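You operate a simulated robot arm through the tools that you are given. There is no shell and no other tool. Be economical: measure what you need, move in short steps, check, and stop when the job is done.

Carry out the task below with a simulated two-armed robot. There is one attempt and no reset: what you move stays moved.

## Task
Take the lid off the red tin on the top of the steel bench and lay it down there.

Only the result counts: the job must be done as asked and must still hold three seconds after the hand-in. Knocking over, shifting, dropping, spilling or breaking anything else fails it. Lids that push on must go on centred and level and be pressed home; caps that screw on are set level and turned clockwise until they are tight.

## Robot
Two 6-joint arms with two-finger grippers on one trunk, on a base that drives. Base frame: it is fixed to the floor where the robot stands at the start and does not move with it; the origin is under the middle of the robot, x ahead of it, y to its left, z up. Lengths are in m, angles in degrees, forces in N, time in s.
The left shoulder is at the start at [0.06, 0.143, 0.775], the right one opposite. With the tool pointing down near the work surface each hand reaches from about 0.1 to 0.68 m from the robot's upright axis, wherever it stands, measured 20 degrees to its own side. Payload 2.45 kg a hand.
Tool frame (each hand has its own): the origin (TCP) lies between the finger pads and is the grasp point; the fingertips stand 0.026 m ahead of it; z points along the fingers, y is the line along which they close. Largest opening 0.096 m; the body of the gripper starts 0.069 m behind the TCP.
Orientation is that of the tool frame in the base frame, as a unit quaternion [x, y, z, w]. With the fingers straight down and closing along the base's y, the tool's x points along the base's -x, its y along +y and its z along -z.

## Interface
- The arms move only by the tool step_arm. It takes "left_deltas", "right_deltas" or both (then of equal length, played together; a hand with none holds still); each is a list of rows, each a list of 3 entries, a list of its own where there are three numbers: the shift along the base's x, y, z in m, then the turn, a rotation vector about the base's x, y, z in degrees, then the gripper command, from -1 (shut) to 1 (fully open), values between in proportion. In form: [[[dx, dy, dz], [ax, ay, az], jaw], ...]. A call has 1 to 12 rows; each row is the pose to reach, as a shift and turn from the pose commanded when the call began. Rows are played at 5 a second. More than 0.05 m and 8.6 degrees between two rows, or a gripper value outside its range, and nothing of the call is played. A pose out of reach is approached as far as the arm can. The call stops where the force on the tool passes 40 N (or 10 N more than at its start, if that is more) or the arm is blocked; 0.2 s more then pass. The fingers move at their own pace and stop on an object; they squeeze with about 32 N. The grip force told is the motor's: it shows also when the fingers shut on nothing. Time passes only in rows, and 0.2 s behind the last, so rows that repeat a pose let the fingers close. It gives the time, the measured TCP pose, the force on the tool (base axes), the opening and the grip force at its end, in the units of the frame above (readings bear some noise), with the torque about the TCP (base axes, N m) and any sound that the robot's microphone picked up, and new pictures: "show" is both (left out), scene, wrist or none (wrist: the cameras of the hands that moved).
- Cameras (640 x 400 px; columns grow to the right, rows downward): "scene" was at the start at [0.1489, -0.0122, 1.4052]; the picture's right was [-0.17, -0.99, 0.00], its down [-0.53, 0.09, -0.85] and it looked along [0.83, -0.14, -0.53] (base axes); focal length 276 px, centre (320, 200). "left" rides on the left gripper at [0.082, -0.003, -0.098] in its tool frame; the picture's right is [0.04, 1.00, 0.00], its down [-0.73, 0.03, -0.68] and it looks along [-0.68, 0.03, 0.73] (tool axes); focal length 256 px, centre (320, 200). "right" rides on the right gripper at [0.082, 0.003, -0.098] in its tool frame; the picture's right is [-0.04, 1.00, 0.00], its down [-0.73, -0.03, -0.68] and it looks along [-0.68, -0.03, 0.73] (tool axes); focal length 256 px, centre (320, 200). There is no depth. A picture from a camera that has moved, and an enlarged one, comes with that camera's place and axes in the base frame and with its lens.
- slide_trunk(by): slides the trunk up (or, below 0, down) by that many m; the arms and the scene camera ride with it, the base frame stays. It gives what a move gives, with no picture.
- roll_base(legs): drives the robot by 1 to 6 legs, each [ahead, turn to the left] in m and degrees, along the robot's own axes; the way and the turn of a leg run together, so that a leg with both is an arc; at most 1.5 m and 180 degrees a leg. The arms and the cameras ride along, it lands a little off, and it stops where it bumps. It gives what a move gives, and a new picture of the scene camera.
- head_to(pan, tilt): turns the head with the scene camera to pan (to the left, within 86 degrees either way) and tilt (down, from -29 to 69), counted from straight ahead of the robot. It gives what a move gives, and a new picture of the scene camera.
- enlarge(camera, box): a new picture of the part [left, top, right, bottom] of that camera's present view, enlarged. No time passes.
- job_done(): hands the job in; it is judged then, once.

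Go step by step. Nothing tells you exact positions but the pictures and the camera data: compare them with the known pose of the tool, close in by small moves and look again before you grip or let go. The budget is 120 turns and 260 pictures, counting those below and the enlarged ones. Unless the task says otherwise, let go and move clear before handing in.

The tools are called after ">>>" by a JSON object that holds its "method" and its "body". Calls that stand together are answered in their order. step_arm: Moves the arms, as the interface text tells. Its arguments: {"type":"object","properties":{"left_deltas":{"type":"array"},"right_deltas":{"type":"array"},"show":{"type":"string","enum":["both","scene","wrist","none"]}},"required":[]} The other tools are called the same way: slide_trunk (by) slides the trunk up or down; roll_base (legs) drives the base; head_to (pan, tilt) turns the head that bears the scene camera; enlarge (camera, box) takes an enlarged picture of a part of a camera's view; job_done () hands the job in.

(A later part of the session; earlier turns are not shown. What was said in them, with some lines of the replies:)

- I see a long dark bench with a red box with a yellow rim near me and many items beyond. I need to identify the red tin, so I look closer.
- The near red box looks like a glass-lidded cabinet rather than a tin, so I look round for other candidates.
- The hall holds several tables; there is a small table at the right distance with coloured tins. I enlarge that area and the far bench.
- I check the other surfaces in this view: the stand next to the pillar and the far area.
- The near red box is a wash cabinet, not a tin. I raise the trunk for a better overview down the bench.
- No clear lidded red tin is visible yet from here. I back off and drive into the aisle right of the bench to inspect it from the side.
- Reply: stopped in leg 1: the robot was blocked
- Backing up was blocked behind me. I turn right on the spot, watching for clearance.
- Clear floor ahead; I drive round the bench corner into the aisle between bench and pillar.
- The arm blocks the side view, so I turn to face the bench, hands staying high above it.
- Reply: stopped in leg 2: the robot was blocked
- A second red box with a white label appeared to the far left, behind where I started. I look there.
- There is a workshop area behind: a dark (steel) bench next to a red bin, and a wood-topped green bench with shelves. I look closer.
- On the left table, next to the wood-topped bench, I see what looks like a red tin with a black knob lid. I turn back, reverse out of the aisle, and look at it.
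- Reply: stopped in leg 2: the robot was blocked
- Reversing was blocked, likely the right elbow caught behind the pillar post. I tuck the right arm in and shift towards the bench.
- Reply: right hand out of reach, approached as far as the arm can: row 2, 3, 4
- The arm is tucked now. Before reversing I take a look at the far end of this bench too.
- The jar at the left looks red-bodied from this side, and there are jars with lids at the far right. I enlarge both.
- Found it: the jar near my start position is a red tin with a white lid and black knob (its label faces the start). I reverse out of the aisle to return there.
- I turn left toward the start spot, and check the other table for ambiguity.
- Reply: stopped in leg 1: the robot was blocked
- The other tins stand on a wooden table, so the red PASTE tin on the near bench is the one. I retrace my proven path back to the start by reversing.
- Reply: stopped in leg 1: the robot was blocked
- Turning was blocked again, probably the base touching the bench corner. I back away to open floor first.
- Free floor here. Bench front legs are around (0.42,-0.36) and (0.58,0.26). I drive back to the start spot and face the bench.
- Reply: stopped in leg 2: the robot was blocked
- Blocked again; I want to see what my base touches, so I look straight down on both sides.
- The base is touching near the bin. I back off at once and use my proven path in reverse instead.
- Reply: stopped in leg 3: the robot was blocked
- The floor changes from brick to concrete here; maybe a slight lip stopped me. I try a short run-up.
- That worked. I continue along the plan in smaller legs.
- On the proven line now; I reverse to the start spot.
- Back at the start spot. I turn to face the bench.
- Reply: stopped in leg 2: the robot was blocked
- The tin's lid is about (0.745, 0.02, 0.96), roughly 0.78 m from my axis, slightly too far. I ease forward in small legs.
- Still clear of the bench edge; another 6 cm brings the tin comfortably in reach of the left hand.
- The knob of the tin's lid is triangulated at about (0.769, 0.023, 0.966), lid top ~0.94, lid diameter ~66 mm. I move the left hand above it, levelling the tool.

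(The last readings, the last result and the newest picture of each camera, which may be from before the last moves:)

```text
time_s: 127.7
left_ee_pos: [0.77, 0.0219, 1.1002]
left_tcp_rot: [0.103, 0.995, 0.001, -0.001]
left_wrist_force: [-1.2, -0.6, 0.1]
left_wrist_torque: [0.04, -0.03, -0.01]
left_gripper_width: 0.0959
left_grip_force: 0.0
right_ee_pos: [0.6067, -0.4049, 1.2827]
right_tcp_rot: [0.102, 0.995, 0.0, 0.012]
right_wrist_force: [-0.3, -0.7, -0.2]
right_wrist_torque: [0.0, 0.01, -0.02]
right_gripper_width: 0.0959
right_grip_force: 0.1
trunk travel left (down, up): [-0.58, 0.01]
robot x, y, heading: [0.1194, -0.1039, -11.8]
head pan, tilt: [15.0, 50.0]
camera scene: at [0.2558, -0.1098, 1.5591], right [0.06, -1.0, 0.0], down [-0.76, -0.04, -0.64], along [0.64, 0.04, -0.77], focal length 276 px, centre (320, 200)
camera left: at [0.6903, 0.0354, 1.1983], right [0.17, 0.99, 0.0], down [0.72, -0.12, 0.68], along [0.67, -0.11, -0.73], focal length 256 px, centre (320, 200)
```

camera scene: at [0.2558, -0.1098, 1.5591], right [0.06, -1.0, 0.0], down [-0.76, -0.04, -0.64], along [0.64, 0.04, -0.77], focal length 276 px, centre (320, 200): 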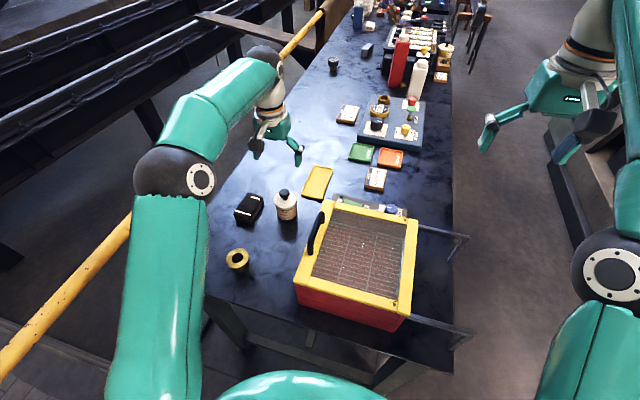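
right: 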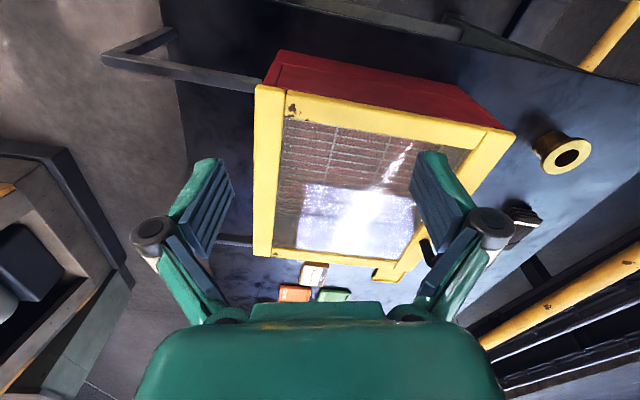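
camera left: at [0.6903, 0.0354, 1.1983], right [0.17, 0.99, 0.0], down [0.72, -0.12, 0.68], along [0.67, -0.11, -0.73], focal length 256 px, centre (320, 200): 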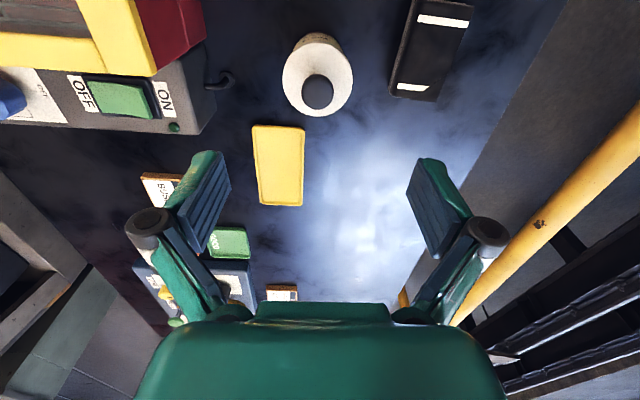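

The wrist camera gives the knob at (0.772, 0.021), directly under the tool. I descend partway and narrow the jaws, then recheck.

>>> {"method": "step_arm", "body": {"left_deltas": [[[0.001, 0, -0.04], [0, 0, 0], 0.4], [[0.001, 0, -0.08], [0, 0, 0], 0.4], [[0.001, 0, -0.08], [0, 0, 0], 0.4]], "show": "wrist"}}

>>> {"method": "enlarge", "body": {"camera": "scene", "box": [220, 110, 380, 210]}}

```text
time_s: 128.5
left_ee_pos: [0.7726, 0.024, 1.019]
left_tcp_rot: [0.103, 0.995, 0.001, -0.002]
left_wrist_force: [1.0, 0.6, -0.2]
left_wrist_torque: [-0.02, -0.02, -0.02]
left_gripper_width: 0.0672
left_grip_force: 0.1
right_ee_pos: [0.6084, -0.4048, 1.2822]
right_tcp_rot: [0.101, 0.995, 0.0, 0.012]
right_wrist_force: [0.0, -0.3, 0.7]
right_wrist_torque: [0.0, 0.0, -0.01]
right_gripper_width: 0.0961
right_grip_force: 0.1
trunk travel left (down, up): [-0.58, 0.01]
robot x, y, heading: [0.1221, -0.1012, -11.6]
head pan, tilt: [15.0, 50.0]
camera left: at [0.6925, 0.0372, 1.1173], right [0.17, 0.99, 0.0], down [0.73, -0.12, 0.68], along [0.67, -0.11, -0.74], focal length 256 px, centre (320, 200)
```

left: 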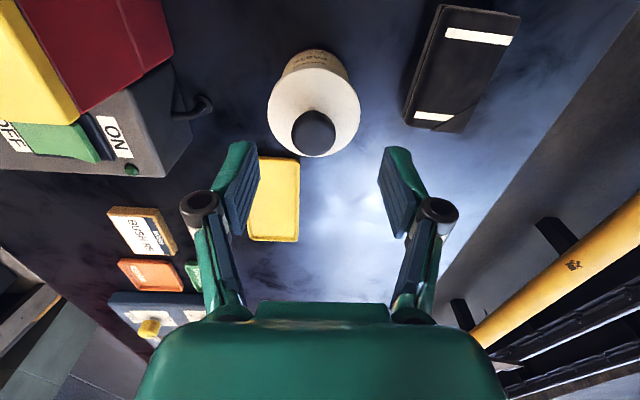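

```text
4.00 times, centred on (300, 160) of scene
camera zoom: at [0.2569, -0.1095, 1.559], right [0.06, -1.0, 0.0], down [-0.77, -0.04, -0.64], along [0.64, 0.04, -0.77], focal length 1106 px, centre (400, 360)
```

zoom: 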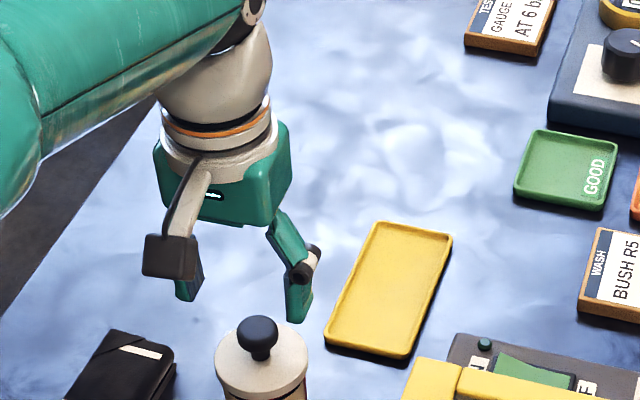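

Alignment agrees within 3 mm. I descend so the knob lies between the pads and close gently, then check.

>>> {"method": "step_arm", "body": {"left_deltas": [[[-0.002, -0.003, -0.02], [0, 0, 0], 0.4], [[-0.002, -0.003, -0.045], [0, 0, 0], 0.4], [[-0.002, -0.003, -0.045], [0, 0, 0], 0.4]], "show": "both"}}

>>> {"method": "enlarge", "body": {"camera": "scene", "box": [240, 150, 336, 210]}}

```text
time_s: 129.3
left_ee_pos: [0.7703, 0.0187, 0.9731]
left_tcp_rot: [0.103, 0.995, 0.001, -0.001]
left_wrist_force: [-0.5, -0.1, 0.7]
left_wrist_torque: [0.0, 0.01, 0.0]
left_gripper_width: 0.0672
left_grip_force: 0.1
right_ee_pos: [0.6073, -0.4036, 1.2822]
right_tcp_rot: [0.101, 0.995, 0.001, 0.012]
right_wrist_force: [-0.5, -0.5, -0.1]
right_wrist_torque: [0.02, -0.05, -0.03]
right_gripper_width: 0.0962
right_grip_force: 0.1
trunk travel left (down, up): [-0.58, 0.01]
robot x, y, heading: [0.1156, -0.1008, -11.8]
head pan, tilt: [15.0, 50.0]
camera scene: at [0.2567, -0.1096, 1.559], right [0.06, -1.0, 0.0], down [-0.77, -0.04, -0.64], along [0.64, 0.04, -0.77], focal length 276 px, centre (320, 200)
camera left: at [0.689, 0.0327, 1.0711], right [0.16, 0.99, 0.0], down [0.73, -0.12, 0.68], along [0.67, -0.11, -0.74], focal length 256 px, centre (320, 200)
```

scene: 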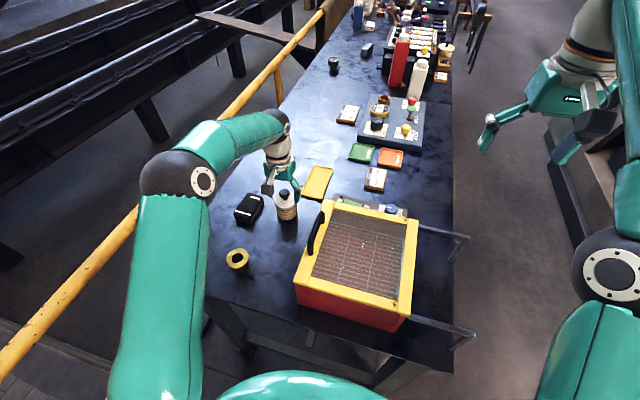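
left: 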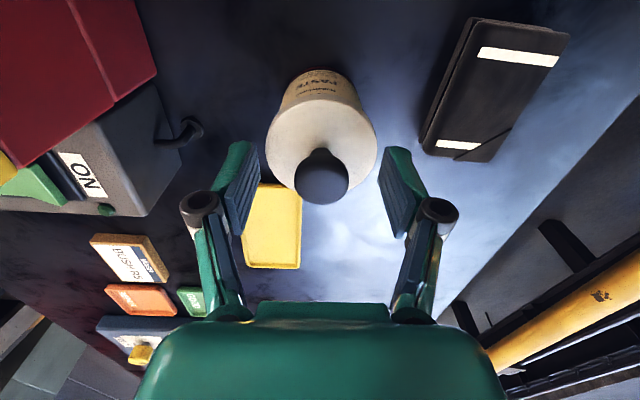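

```text
6.67 times, centred on (288, 180) of scene
camera zoom: at [0.2567, -0.1096, 1.559], right [0.06, -1.0, 0.0], down [-0.77, -0.04, -0.64], along [0.64, 0.04, -0.77], focal length 1843 px, centre (533, 333)
```

zoom: 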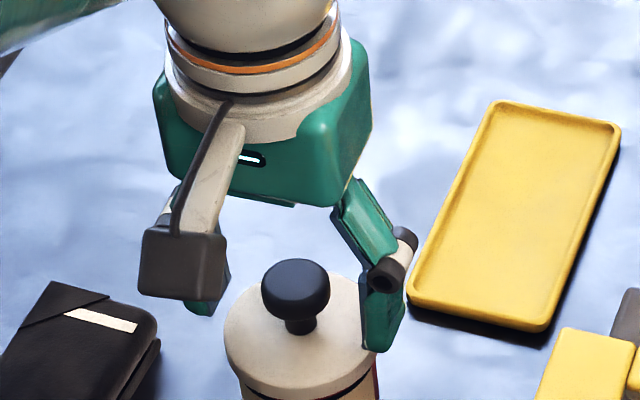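

Well centred. I lower 3 mm more and close on the knob.

>>> {"method": "step_arm", "body": {"left_deltas": [[[-0.002, 0.001, -0.003], [0, 0, 0], 0.2], [[-0.002, 0.001, -0.003], [0, 0, 0], -0.3], [[-0.002, 0.001, -0.003], [0, 0, 0], -1], [[-0.002, 0.001, -0.003], [0, 0, 0], -1], [[-0.002, 0.001, -0.003], [0, 0, 0], -1]], "show": "wrist"}}

>>> {"method": "enlarge", "body": {"camera": "scene", "box": [240, 150, 336, 210]}}

```text
time_s: 130.5
left_ee_pos: [0.7679, 0.0193, 0.9693]
left_tcp_rot: [0.103, 0.995, 0.001, -0.002]
left_wrist_force: [0.2, -0.2, 0.9]
left_wrist_torque: [0.03, 0.0, 0.0]
left_gripper_width: 0.0278
left_grip_force: 32.0
right_ee_pos: [0.609, -0.4038, 1.2829]
right_tcp_rot: [0.101, 0.995, 0.0, 0.013]
right_wrist_force: [-0.1, 0.1, -0.3]
right_wrist_torque: [0.02, 0.02, 0.02]
right_gripper_width: 0.0963
right_grip_force: 0.0
trunk travel left (down, up): [-0.58, 0.01]
robot x, y, heading: [0.1193, -0.1037, -11.9]
head pan, tilt: [15.0, 50.0]
heard: snap
camera left: at [0.6873, 0.0338, 1.0682], right [0.17, 0.99, 0.0], down [0.73, -0.12, 0.68], along [0.67, -0.11, -0.74], focal length 256 px, centre (320, 200)
```

left: 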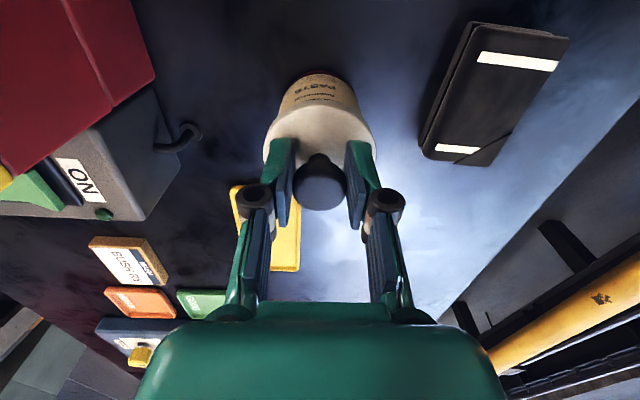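

```text
6.67 times, centred on (288, 180) of scene
camera zoom: at [0.2573, -0.1095, 1.5589], right [0.06, -1.0, 0.0], down [-0.77, -0.04, -0.64], along [0.64, 0.04, -0.77], focal length 1843 px, centre (533, 333)
```

zoom: 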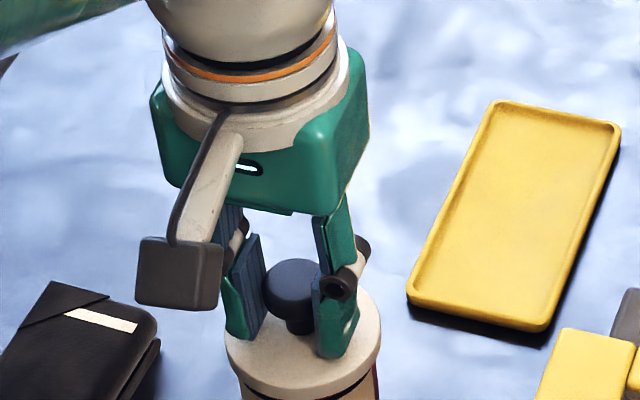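

The knob is gripped (28 mm). I lift slowly by a small amount and check whether the tin stays put.

>>> {"method": "step_arm", "body": {"left_deltas": [[[0, 0, 0.003], [0, 0, 0], -1], [[0, 0, 0.006], [0, 0, 0], -1], [[0, 0, 0.01], [0, 0, 0], -1], [[0, 0, 0.015], [0, 0, 0], -1]], "show": "wrist"}}

>>> {"method": "enlarge", "body": {"camera": "scene", "box": [240, 160, 336, 220]}}

```text
time_s: 131.5
left_ee_pos: [0.7657, 0.0192, 0.9871]
left_tcp_rot: [0.103, 0.995, 0.001, -0.001]
left_wrist_force: [0.3, -0.1, 0.0]
left_wrist_torque: [0.01, 0.03, 0.0]
left_gripper_width: 0.0277
left_grip_force: 31.8
right_ee_pos: [0.6081, -0.4027, 1.2829]
right_tcp_rot: [0.101, 0.995, 0.0, 0.013]
right_wrist_force: [-0.2, -1.3, -0.3]
right_wrist_torque: [0.04, -0.02, 0.03]
right_gripper_width: 0.0961
right_grip_force: 0.0
trunk travel left (down, up): [-0.58, 0.01]
robot x, y, heading: [0.1228, -0.1037, -11.5]
head pan, tilt: [15.0, 50.0]
camera left: at [0.6856, 0.0335, 1.0844], right [0.17, 0.99, 0.0], down [0.73, -0.12, 0.68], along [0.67, -0.11, -0.74], focal length 256 px, centre (320, 200)
```

left: 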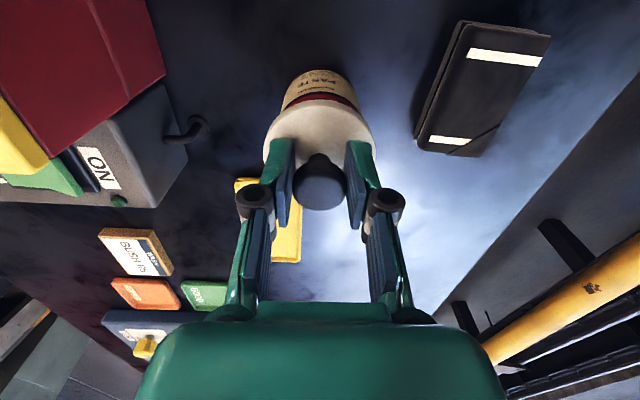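

```text
6.67 times, centred on (288, 190) of scene
camera zoom: at [0.257, -0.1095, 1.559], right [0.06, -1.0, 0.0], down [-0.77, -0.04, -0.64], along [0.64, 0.04, -0.77], focal length 1843 px, centre (533, 267)
```

zoom: 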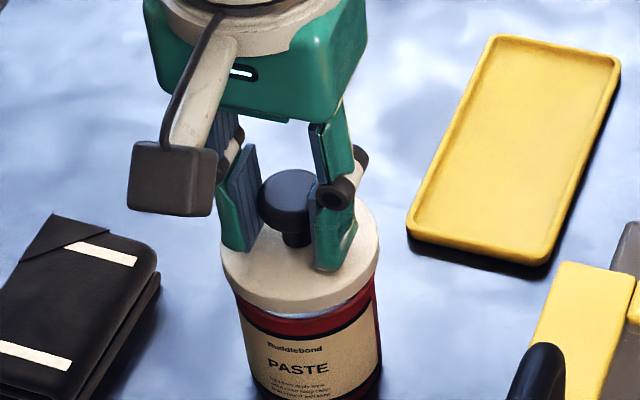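

The lid is coming free and the tin stays on the bench. I lift it well clear.

>>> {"method": "step_arm", "body": {"left_deltas": [[[0, 0, 0.02], [0, 0, 0], -1], [[0, 0, 0.05], [0, 0, 0], -1], [[0, 0, 0.09], [0, 0, 0], -1], [[0, 0, 0.09], [0, 0, 0], -1]], "show": "both"}}

>>> {"method": "enlarge", "body": {"camera": "scene", "box": [210, 150, 370, 300]}}

```text
time_s: 132.5
left_ee_pos: [0.765, 0.02, 1.0769]
left_tcp_rot: [0.103, 0.995, 0.001, -0.002]
left_wrist_force: [0.2, -0.5, -0.2]
left_wrist_torque: [0.02, -0.01, -0.02]
left_gripper_width: 0.0278
left_grip_force: 31.8
right_ee_pos: [0.6094, -0.4044, 1.2835]
right_tcp_rot: [0.101, 0.995, 0.0, 0.012]
right_wrist_force: [-0.2, -0.9, 0.6]
right_wrist_torque: [0.0, 0.01, 0.02]
right_gripper_width: 0.0958
right_grip_force: 0.1
trunk travel left (down, up): [-0.58, 0.01]
robot x, y, heading: [0.1206, -0.107, -11.8]
head pan, tilt: [15.0, 50.0]
camera scene: at [0.258, -0.1095, 1.5589], right [0.06, -1.0, 0.0], down [-0.77, -0.04, -0.64], along [0.64, 0.04, -0.77], focal length 276 px, centre (320, 200)
camera left: at [0.6849, 0.0341, 1.1752], right [0.17, 0.99, 0.0], down [0.73, -0.12, 0.68], along [0.67, -0.11, -0.74], focal length 256 px, centre (320, 200)
```

scene: 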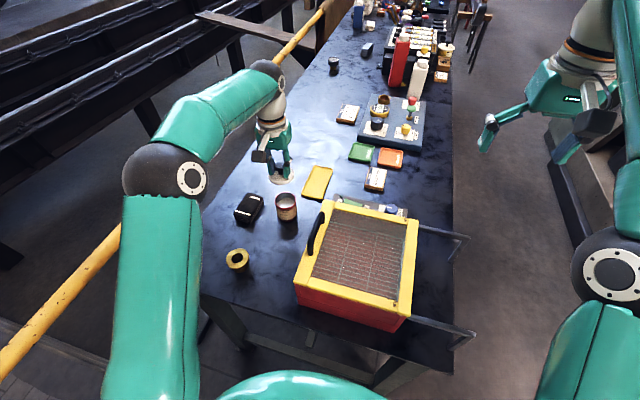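
left: 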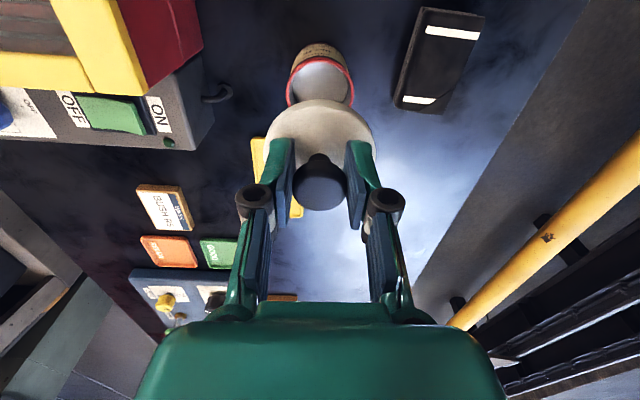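

```text
2.67 times, centred on (290, 225) of scene
camera zoom: at [0.258, -0.1095, 1.5589], right [0.06, -1.0, 0.0], down [-0.77, -0.04, -0.64], along [0.64, 0.04, -0.77], focal length 737 px, centre (400, 133)
```

zoom: 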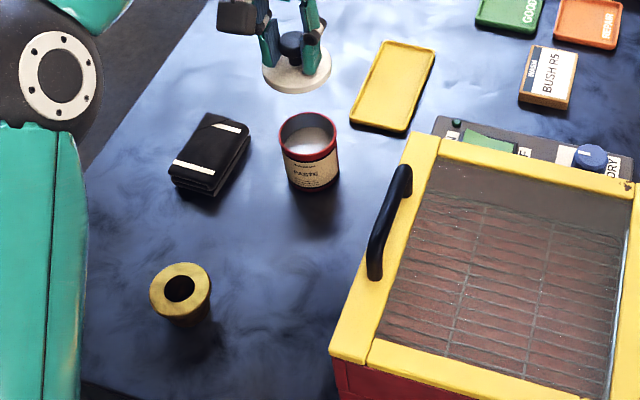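

The tin is open and undisturbed. The free spot between tin, bush and cabinet is about (0.645, 0.035); I carry the lid there and descend partway.

>>> {"method": "step_arm", "body": {"left_deltas": [[[-0.04, 0.005, 0], [0, 0, 0], -1], [[-0.08, 0.01, 0], [0, 0, 0], -1], [[-0.12, 0.015, 0], [0, 0, 0], -1], [[-0.12, 0.015, -0.045], [0, 0, 0], -1], [[-0.12, 0.015, -0.09], [0, 0, 0], -1], [[-0.12, 0.015, -0.127], [0, 0, 0], -1], [[-0.12, 0.015, -0.127], [0, 0, 0], -1]], "show": "both"}}

>>> {"method": "enlarge", "body": {"camera": "scene", "box": [210, 180, 338, 300]}}

```text
time_s: 134.1
left_ee_pos: [0.6437, 0.0378, 0.9481]
left_tcp_rot: [0.103, 0.995, 0.001, -0.001]
left_wrist_force: [-1.1, -0.3, 0.2]
left_wrist_torque: [-0.02, 0.02, 0.04]
left_gripper_width: 0.0278
left_grip_force: 31.9
right_ee_pos: [0.6062, -0.4036, 1.2822]
right_tcp_rot: [0.101, 0.995, 0.0, 0.012]
right_wrist_force: [-0.8, 0.6, -0.3]
right_wrist_torque: [0.01, 0.01, 0.0]
right_gripper_width: 0.0961
right_grip_force: 0.1
trunk travel left (down, up): [-0.58, 0.01]
robot x, y, heading: [0.1182, -0.104, -11.9]
head pan, tilt: [15.0, 50.0]
camera scene: at [0.2562, -0.1095, 1.5591], right [0.06, -1.0, 0.0], down [-0.77, -0.04, -0.64], along [0.64, 0.04, -0.77], focal length 276 px, centre (320, 200)
camera left: at [0.5631, 0.0515, 1.0456], right [0.16, 0.99, 0.0], down [0.72, -0.12, 0.68], along [0.67, -0.11, -0.74], focal length 256 px, centre (320, 200)
```

scene: 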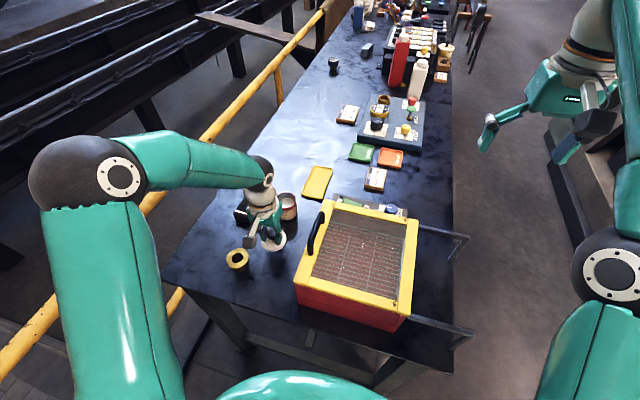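
left: 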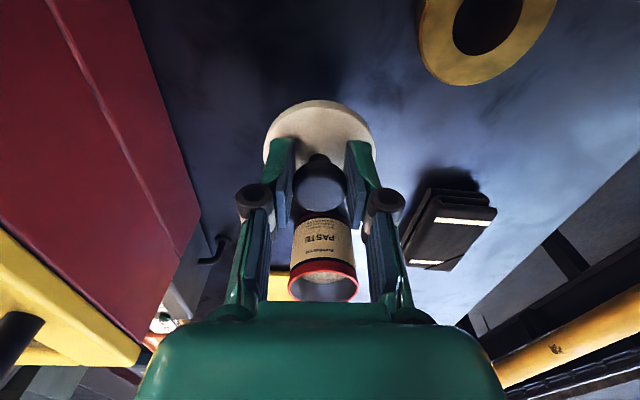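

```text
3.33 times, centred on (274, 240) of scene
camera zoom: at [0.2562, -0.1095, 1.5591], right [0.06, -1.0, 0.0], down [-0.77, -0.04, -0.64], along [0.64, 0.04, -0.77], focal length 922 px, centre (473, 67)
```

zoom: 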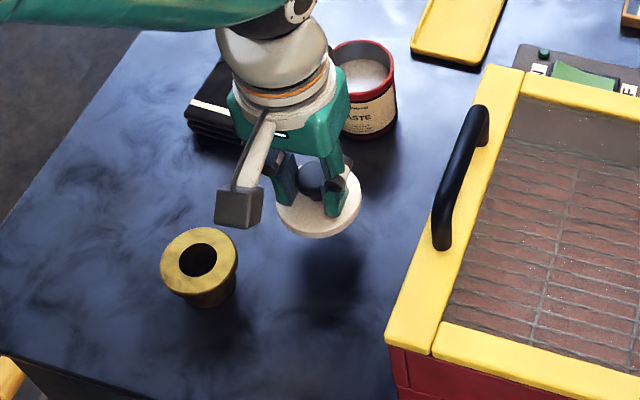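

Clearances are good all round. I lower in small steps until the lid touches the bench.

>>> {"method": "step_arm", "body": {"left_deltas": [[[0, 0, -0.006], [0, 0, 0], -1], [[0, 0, -0.012], [0, 0, 0], -1], [[0, 0, -0.016], [0, 0, 0], -1], [[0, 0, -0.019], [0, 0, 0], -1], [[0, 0, -0.022], [0, 0, 0], -1]], "show": "none"}}

>>> {"method": "enlarge", "body": {"camera": "scene", "box": [210, 200, 338, 280]}}

```text
time_s: 135.3
left_ee_pos: [0.646, 0.0343, 0.9256]
left_tcp_rot: [0.103, 0.995, 0.001, -0.002]
left_wrist_force: [-0.1, -0.3, -0.4]
left_wrist_torque: [0.02, 0.02, -0.01]
left_gripper_width: 0.0277
left_grip_force: 32.2
right_ee_pos: [0.6076, -0.404, 1.2828]
right_tcp_rot: [0.102, 0.995, 0.0, 0.013]
right_wrist_force: [-1.0, 0.0, -0.8]
right_wrist_torque: [0.0, 0.04, 0.02]
right_gripper_width: 0.0958
right_grip_force: 0.0
trunk travel left (down, up): [-0.58, 0.01]
robot x, y, heading: [0.1203, -0.103, -11.5]
head pan, tilt: [15.0, 50.0]
```

```text
5.00 times, centred on (274, 240) of scene
camera zoom: at [0.2572, -0.1095, 1.559], right [0.06, -1.0, 0.0], down [-0.77, -0.04, -0.64], along [0.64, 0.04, -0.77], focal length 1382 px, centre (550, 0)
```

zoom: 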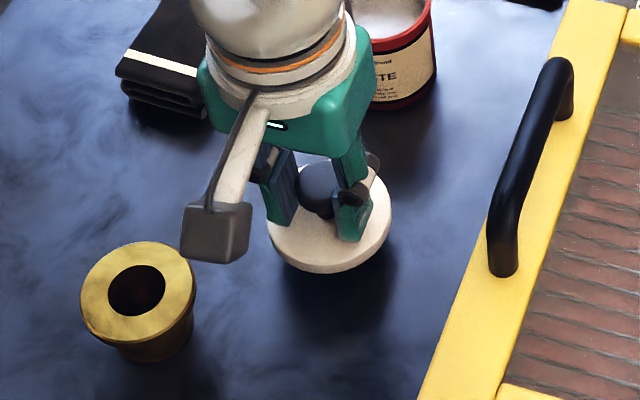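

Still clearly above the bench. I continue down gently.

>>> {"method": "step_arm", "body": {"left_deltas": [[[0, 0, -0.003], [0, 0, 0], -1], [[0, 0, -0.006], [0, 0, 0], -1], [[0, 0, -0.008], [0, 0, 0], -1], [[0, 0, -0.01], [0, 0, 0], -1]], "show": "none"}}

>>> {"method": "enlarge", "body": {"camera": "scene", "box": [210, 200, 338, 280]}}

```text
time_s: 136.3
left_ee_pos: [0.6473, 0.0354, 0.9154]
left_tcp_rot: [0.103, 0.995, 0.001, -0.003]
left_wrist_force: [0.0, 0.0, -0.5]
left_wrist_torque: [0.01, -0.01, 0.02]
left_gripper_width: 0.0278
left_grip_force: 32.3
right_ee_pos: [0.6076, -0.4041, 1.283]
right_tcp_rot: [0.102, 0.995, 0.001, 0.012]
right_wrist_force: [0.3, -0.4, 0.7]
right_wrist_torque: [-0.04, -0.01, -0.03]
right_gripper_width: 0.096
right_grip_force: 0.1
trunk travel left (down, up): [-0.58, 0.01]
robot x, y, heading: [0.1192, -0.1041, -11.8]
head pan, tilt: [15.0, 50.0]
```

```text
5.00 times, centred on (274, 240) of scene
camera zoom: at [0.2572, -0.1095, 1.559], right [0.06, -1.0, 0.0], down [-0.77, -0.04, -0.64], along [0.64, 0.04, -0.77], focal length 1382 px, centre (550, 0)
```

zoom: 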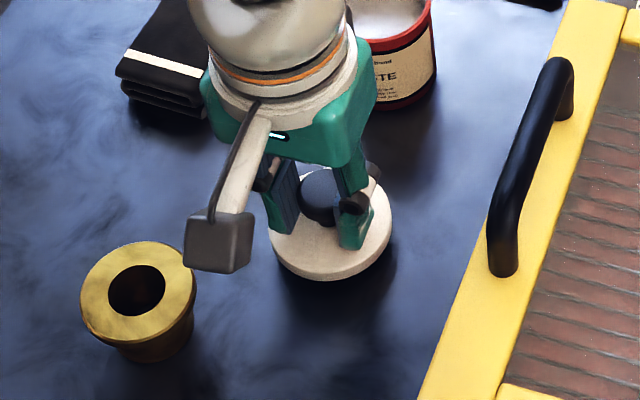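

>>> {"method": "step_arm", "body": {"left_deltas": [[[0, 0, -0.003], [0, 0, 0], -1], [[0, 0, -0.005], [0, 0, 0], -1], [[0, 0, -0.007], [0, 0, 0], -1], [[0, 0, -0.008], [0, 0, 0], -1]], "show": "none"}}

>>> {"method": "enlarge", "body": {"camera": "scene", "box": [210, 200, 338, 280]}}

```text
time_s: 137.3
left_ee_pos: [0.6475, 0.036, 0.9082]
left_tcp_rot: [0.102, 0.995, 0.001, -0.002]
left_wrist_force: [-0.1, 0.0, -0.4]
left_wrist_torque: [0.01, 0.02, 0.01]
left_gripper_width: 0.0276
left_grip_force: 32.2
right_ee_pos: [0.6093, -0.4041, 1.2819]
right_tcp_rot: [0.101, 0.995, 0.0, 0.012]
right_wrist_force: [0.2, -0.6, 0.1]
right_wrist_torque: [-0.01, 0.01, 0.04]
right_gripper_width: 0.096
right_grip_force: 0.0
trunk travel left (down, up): [-0.58, 0.01]
robot x, y, heading: [0.1188, -0.1068, -11.9]
head pan, tilt: [15.0, 50.0]
```

```text
5.00 times, centred on (274, 240) of scene
camera zoom: at [0.2571, -0.1095, 1.559], right [0.06, -1.0, 0.0], down [-0.77, -0.04, -0.64], along [0.64, 0.04, -0.77], focal length 1382 px, centre (550, 0)
```

zoom: 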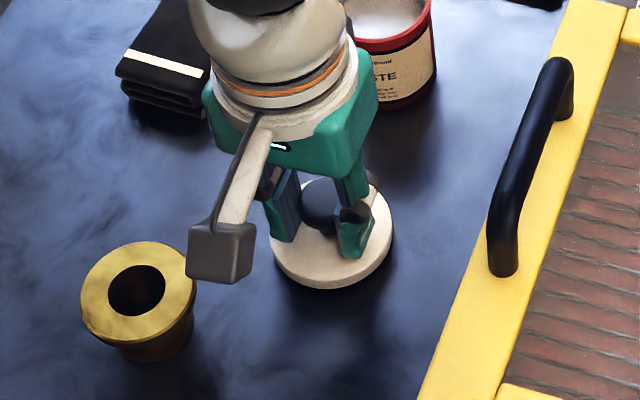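

The shadow is closing in; a few more millimetres in 1.5 mm steps.

>>> {"method": "step_arm", "body": {"left_deltas": [[[0, 0, -0.0015], [0, 0, 0], -1], [[0, 0, -0.003], [0, 0, 0], -1], [[0, 0, -0.0045], [0, 0, 0], -1], [[0, 0, -0.0055], [0, 0, 0], -1]], "show": "none"}}

>>> {"method": "enlarge", "body": {"camera": "scene", "box": [246, 220, 310, 260]}}

```text
time_s: 138.3
left_ee_pos: [0.6459, 0.0357, 0.9037]
left_tcp_rot: [0.103, 0.995, 0.001, -0.002]
left_wrist_force: [-0.1, -0.3, -0.4]
left_wrist_torque: [-0.05, 0.0, -0.02]
left_gripper_width: 0.0276
left_grip_force: 31.8
right_ee_pos: [0.608, -0.4052, 1.2819]
right_tcp_rot: [0.101, 0.995, 0.001, 0.012]
right_wrist_force: [-1.2, 0.6, -0.9]
right_wrist_torque: [-0.04, 0.01, -0.04]
right_gripper_width: 0.0962
right_grip_force: 0.0
trunk travel left (down, up): [-0.58, 0.01]
robot x, y, heading: [0.1178, -0.1053, -11.9]
head pan, tilt: [15.0, 50.0]
```

```text
10.00 times, centred on (278, 240) of scene
camera zoom: at [0.2571, -0.1095, 1.559], right [0.06, -1.0, 0.0], down [-0.77, -0.04, -0.64], along [0.64, 0.04, -0.77], focal length 2764 px, centre (740, -200)
```

zoom: 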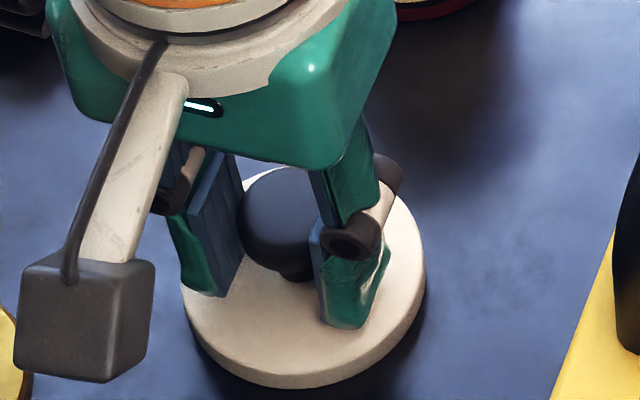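

>>> {"method": "step_arm", "body": {"left_deltas": [[[0, 0, -0.0015], [0, 0, 0], -1], [[0, 0, -0.003], [0, 0, 0], -1], [[0, 0, -0.004], [0, 0, 0], -1], [[0, 0, -0.005], [0, 0, 0], -1]], "show": "none"}}

>>> {"method": "enlarge", "body": {"camera": "scene", "box": [246, 220, 310, 260]}}

```text
time_s: 139.3
left_ee_pos: [0.6457, 0.0364, 0.9006]
left_tcp_rot: [0.103, 0.995, 0.002, 0.003]
left_wrist_force: [-0.2, 3.6, 35.6]
left_wrist_torque: [-0.01, -0.33, 0.03]
left_gripper_width: 0.0279
left_grip_force: 31.8
right_ee_pos: [0.6034, -0.4058, 1.2839]
right_tcp_rot: [0.101, 0.995, 0.001, 0.014]
right_wrist_force: [0.2, -0.1, -0.4]
right_wrist_torque: [-0.02, 0.04, 0.0]
right_gripper_width: 0.0962
right_grip_force: 0.1
trunk travel left (down, up): [-0.58, 0.01]
robot x, y, heading: [0.1205, -0.1051, -11.5]
head pan, tilt: [15.0, 50.0]
```

```text
10.00 times, centred on (278, 240) of scene
camera zoom: at [0.2533, -0.1098, 1.5597], right [0.06, -1.0, 0.0], down [-0.76, -0.04, -0.64], along [0.64, 0.04, -0.76], focal length 2764 px, centre (740, -200)
```

zoom: 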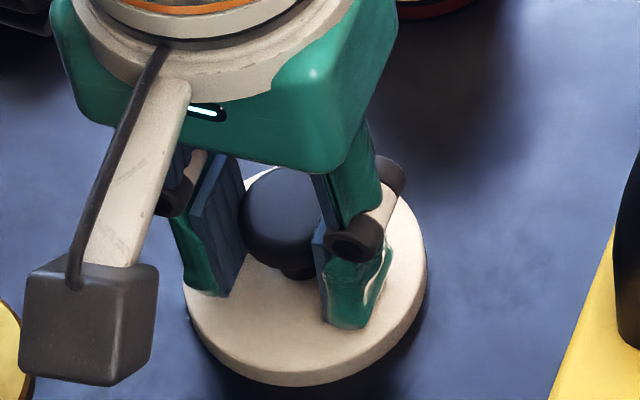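

Contact: the lid rests on the bench. I relieve the pressure by 3 mm and open the jaws partway.

>>> {"method": "step_arm", "body": {"left_deltas": [[[0, 0, 0.002], [0, 0, 0], -1], [[0, 0, 0.003], [0, 0, 0], -1], [[0, 0, 0.003], [0, 0, 0], -0.3], [[0, 0, 0.003], [0, 0, 0], 0], [[0, 0, 0.003], [0, 0, 0], 0.2], [[0, 0, 0.003], [0, 0, 0], 0.2]], "show": "wrist"}}

>>> {"method": "enlarge", "body": {"camera": "scene", "box": [230, 210, 326, 270]}}

```text
time_s: 140.7
left_ee_pos: [0.6461, 0.0363, 0.9]
left_tcp_rot: [0.103, 0.995, 0.001, -0.002]
left_wrist_force: [0.3, -0.7, -0.2]
left_wrist_torque: [-0.01, -0.02, 0.0]
left_gripper_width: 0.0577
left_grip_force: 0.1
right_ee_pos: [0.608, -0.405, 1.2829]
right_tcp_rot: [0.101, 0.995, 0.001, 0.013]
right_wrist_force: [1.3, 0.3, -0.2]
right_wrist_torque: [0.01, -0.02, 0.01]
right_gripper_width: 0.0961
right_grip_force: 0.0
trunk travel left (down, up): [-0.58, 0.01]
robot x, y, heading: [0.1233, -0.1031, -11.8]
head pan, tilt: [15.0, 50.0]
camera left: at [0.5661, 0.0492, 0.9994], right [0.17, 0.99, 0.0], down [0.73, -0.12, 0.68], along [0.67, -0.11, -0.74], focal length 256 px, centre (320, 200)
```

left: 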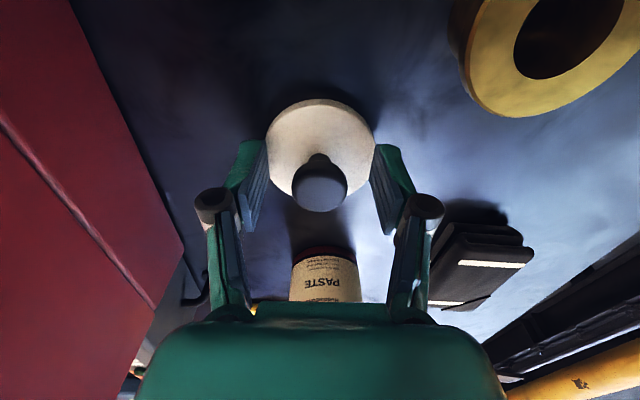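

```text
6.67 times, centred on (278, 240) of scene
camera zoom: at [0.257, -0.1095, 1.559], right [0.06, -1.0, 0.0], down [-0.77, -0.04, -0.64], along [0.64, 0.04, -0.77], focal length 1843 px, centre (600, -67)
```

zoom: 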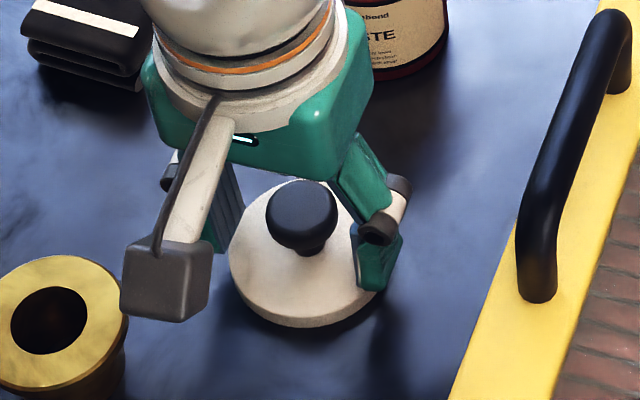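

The lid lies flat on the bench and is released. I raise the hand straight up and clear.

>>> {"method": "step_arm", "body": {"left_deltas": [[[0, 0, 0.02], [0, 0, 0], 0.3], [[0, 0, 0.05], [0, 0, 0], 0.3], [[0, 0, 0.1], [0, 0, 0], 0.3], [[0, 0, 0.15], [0, 0, 0], 0.3], [[0, 0, 0.2], [0, 0, 0], 0.3], [[0, 0, 0.25], [0, 0, 0], 0.3]], "show": "scene"}}

>>> {"method": "enlarge", "body": {"camera": "scene", "box": [200, 160, 360, 290]}}

```text
time_s: 142.1
left_ee_pos: [0.6467, 0.0372, 1.1528]
left_tcp_rot: [0.102, 0.995, 0.001, -0.001]
left_wrist_force: [0.0, 0.0, -0.1]
left_wrist_torque: [-0.02, -0.02, -0.01]
left_gripper_width: 0.0624
left_grip_force: 0.0
right_ee_pos: [0.606, -0.4034, 1.2814]
right_tcp_rot: [0.102, 0.995, 0.0, 0.013]
right_wrist_force: [0.7, 0.3, 0.3]
right_wrist_torque: [0.0, -0.02, -0.04]
right_gripper_width: 0.0961
right_grip_force: 0.0
trunk travel left (down, up): [-0.58, 0.01]
robot x, y, heading: [0.1204, -0.1037, -11.8]
head pan, tilt: [15.0, 50.0]
camera scene: at [0.2564, -0.1097, 1.559], right [0.06, -1.0, 0.0], down [-0.77, -0.04, -0.64], along [0.64, 0.04, -0.77], focal length 276 px, centre (320, 200)
```

scene: 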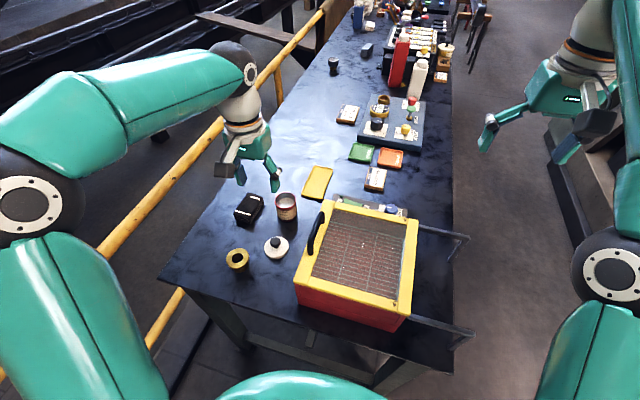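

```text
3.08 times, centred on (280, 225) of scene
camera zoom: at [0.2564, -0.1097, 1.559], right [0.06, -1.0, 0.0], down [-0.77, -0.04, -0.64], along [0.64, 0.04, -0.77], focal length 851 px, centre (443, 123)
```

zoom: 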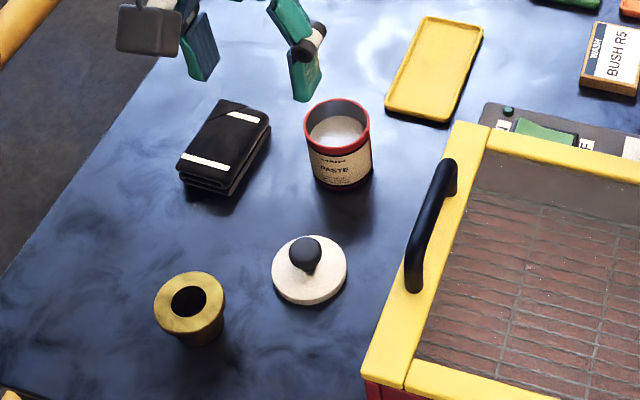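

The lid lies flat on the bench beside the open red tin, both are steady, and the hand is clear. I hand the job in.

>>> {"method": "job_done", "body": {}}

```text
The job is handed in.
```

I took the lid off the red PASTE tin and laid it flat on the steel bench, about 12 cm from the tin. The tin stayed upright where it was, and the hand is clear.

- **Which tin:** there is another red tin with a knobbed lid, on a wooden-legged table across the hall. I took the one on the dark steel bench near the start as the one you meant.
- **Possible contact while driving:** I drove around the hall looking for the tin, and the base was stopped as blocked several times. One of those stops was close to the red "oily cloths" bin. I saw nothing knocked over, but I could not rule out a small shift of the bin.
- **Sound while gripping:** I heard a snap as the jaws closed on the lid's knob. The lid then lifted off cleanly.
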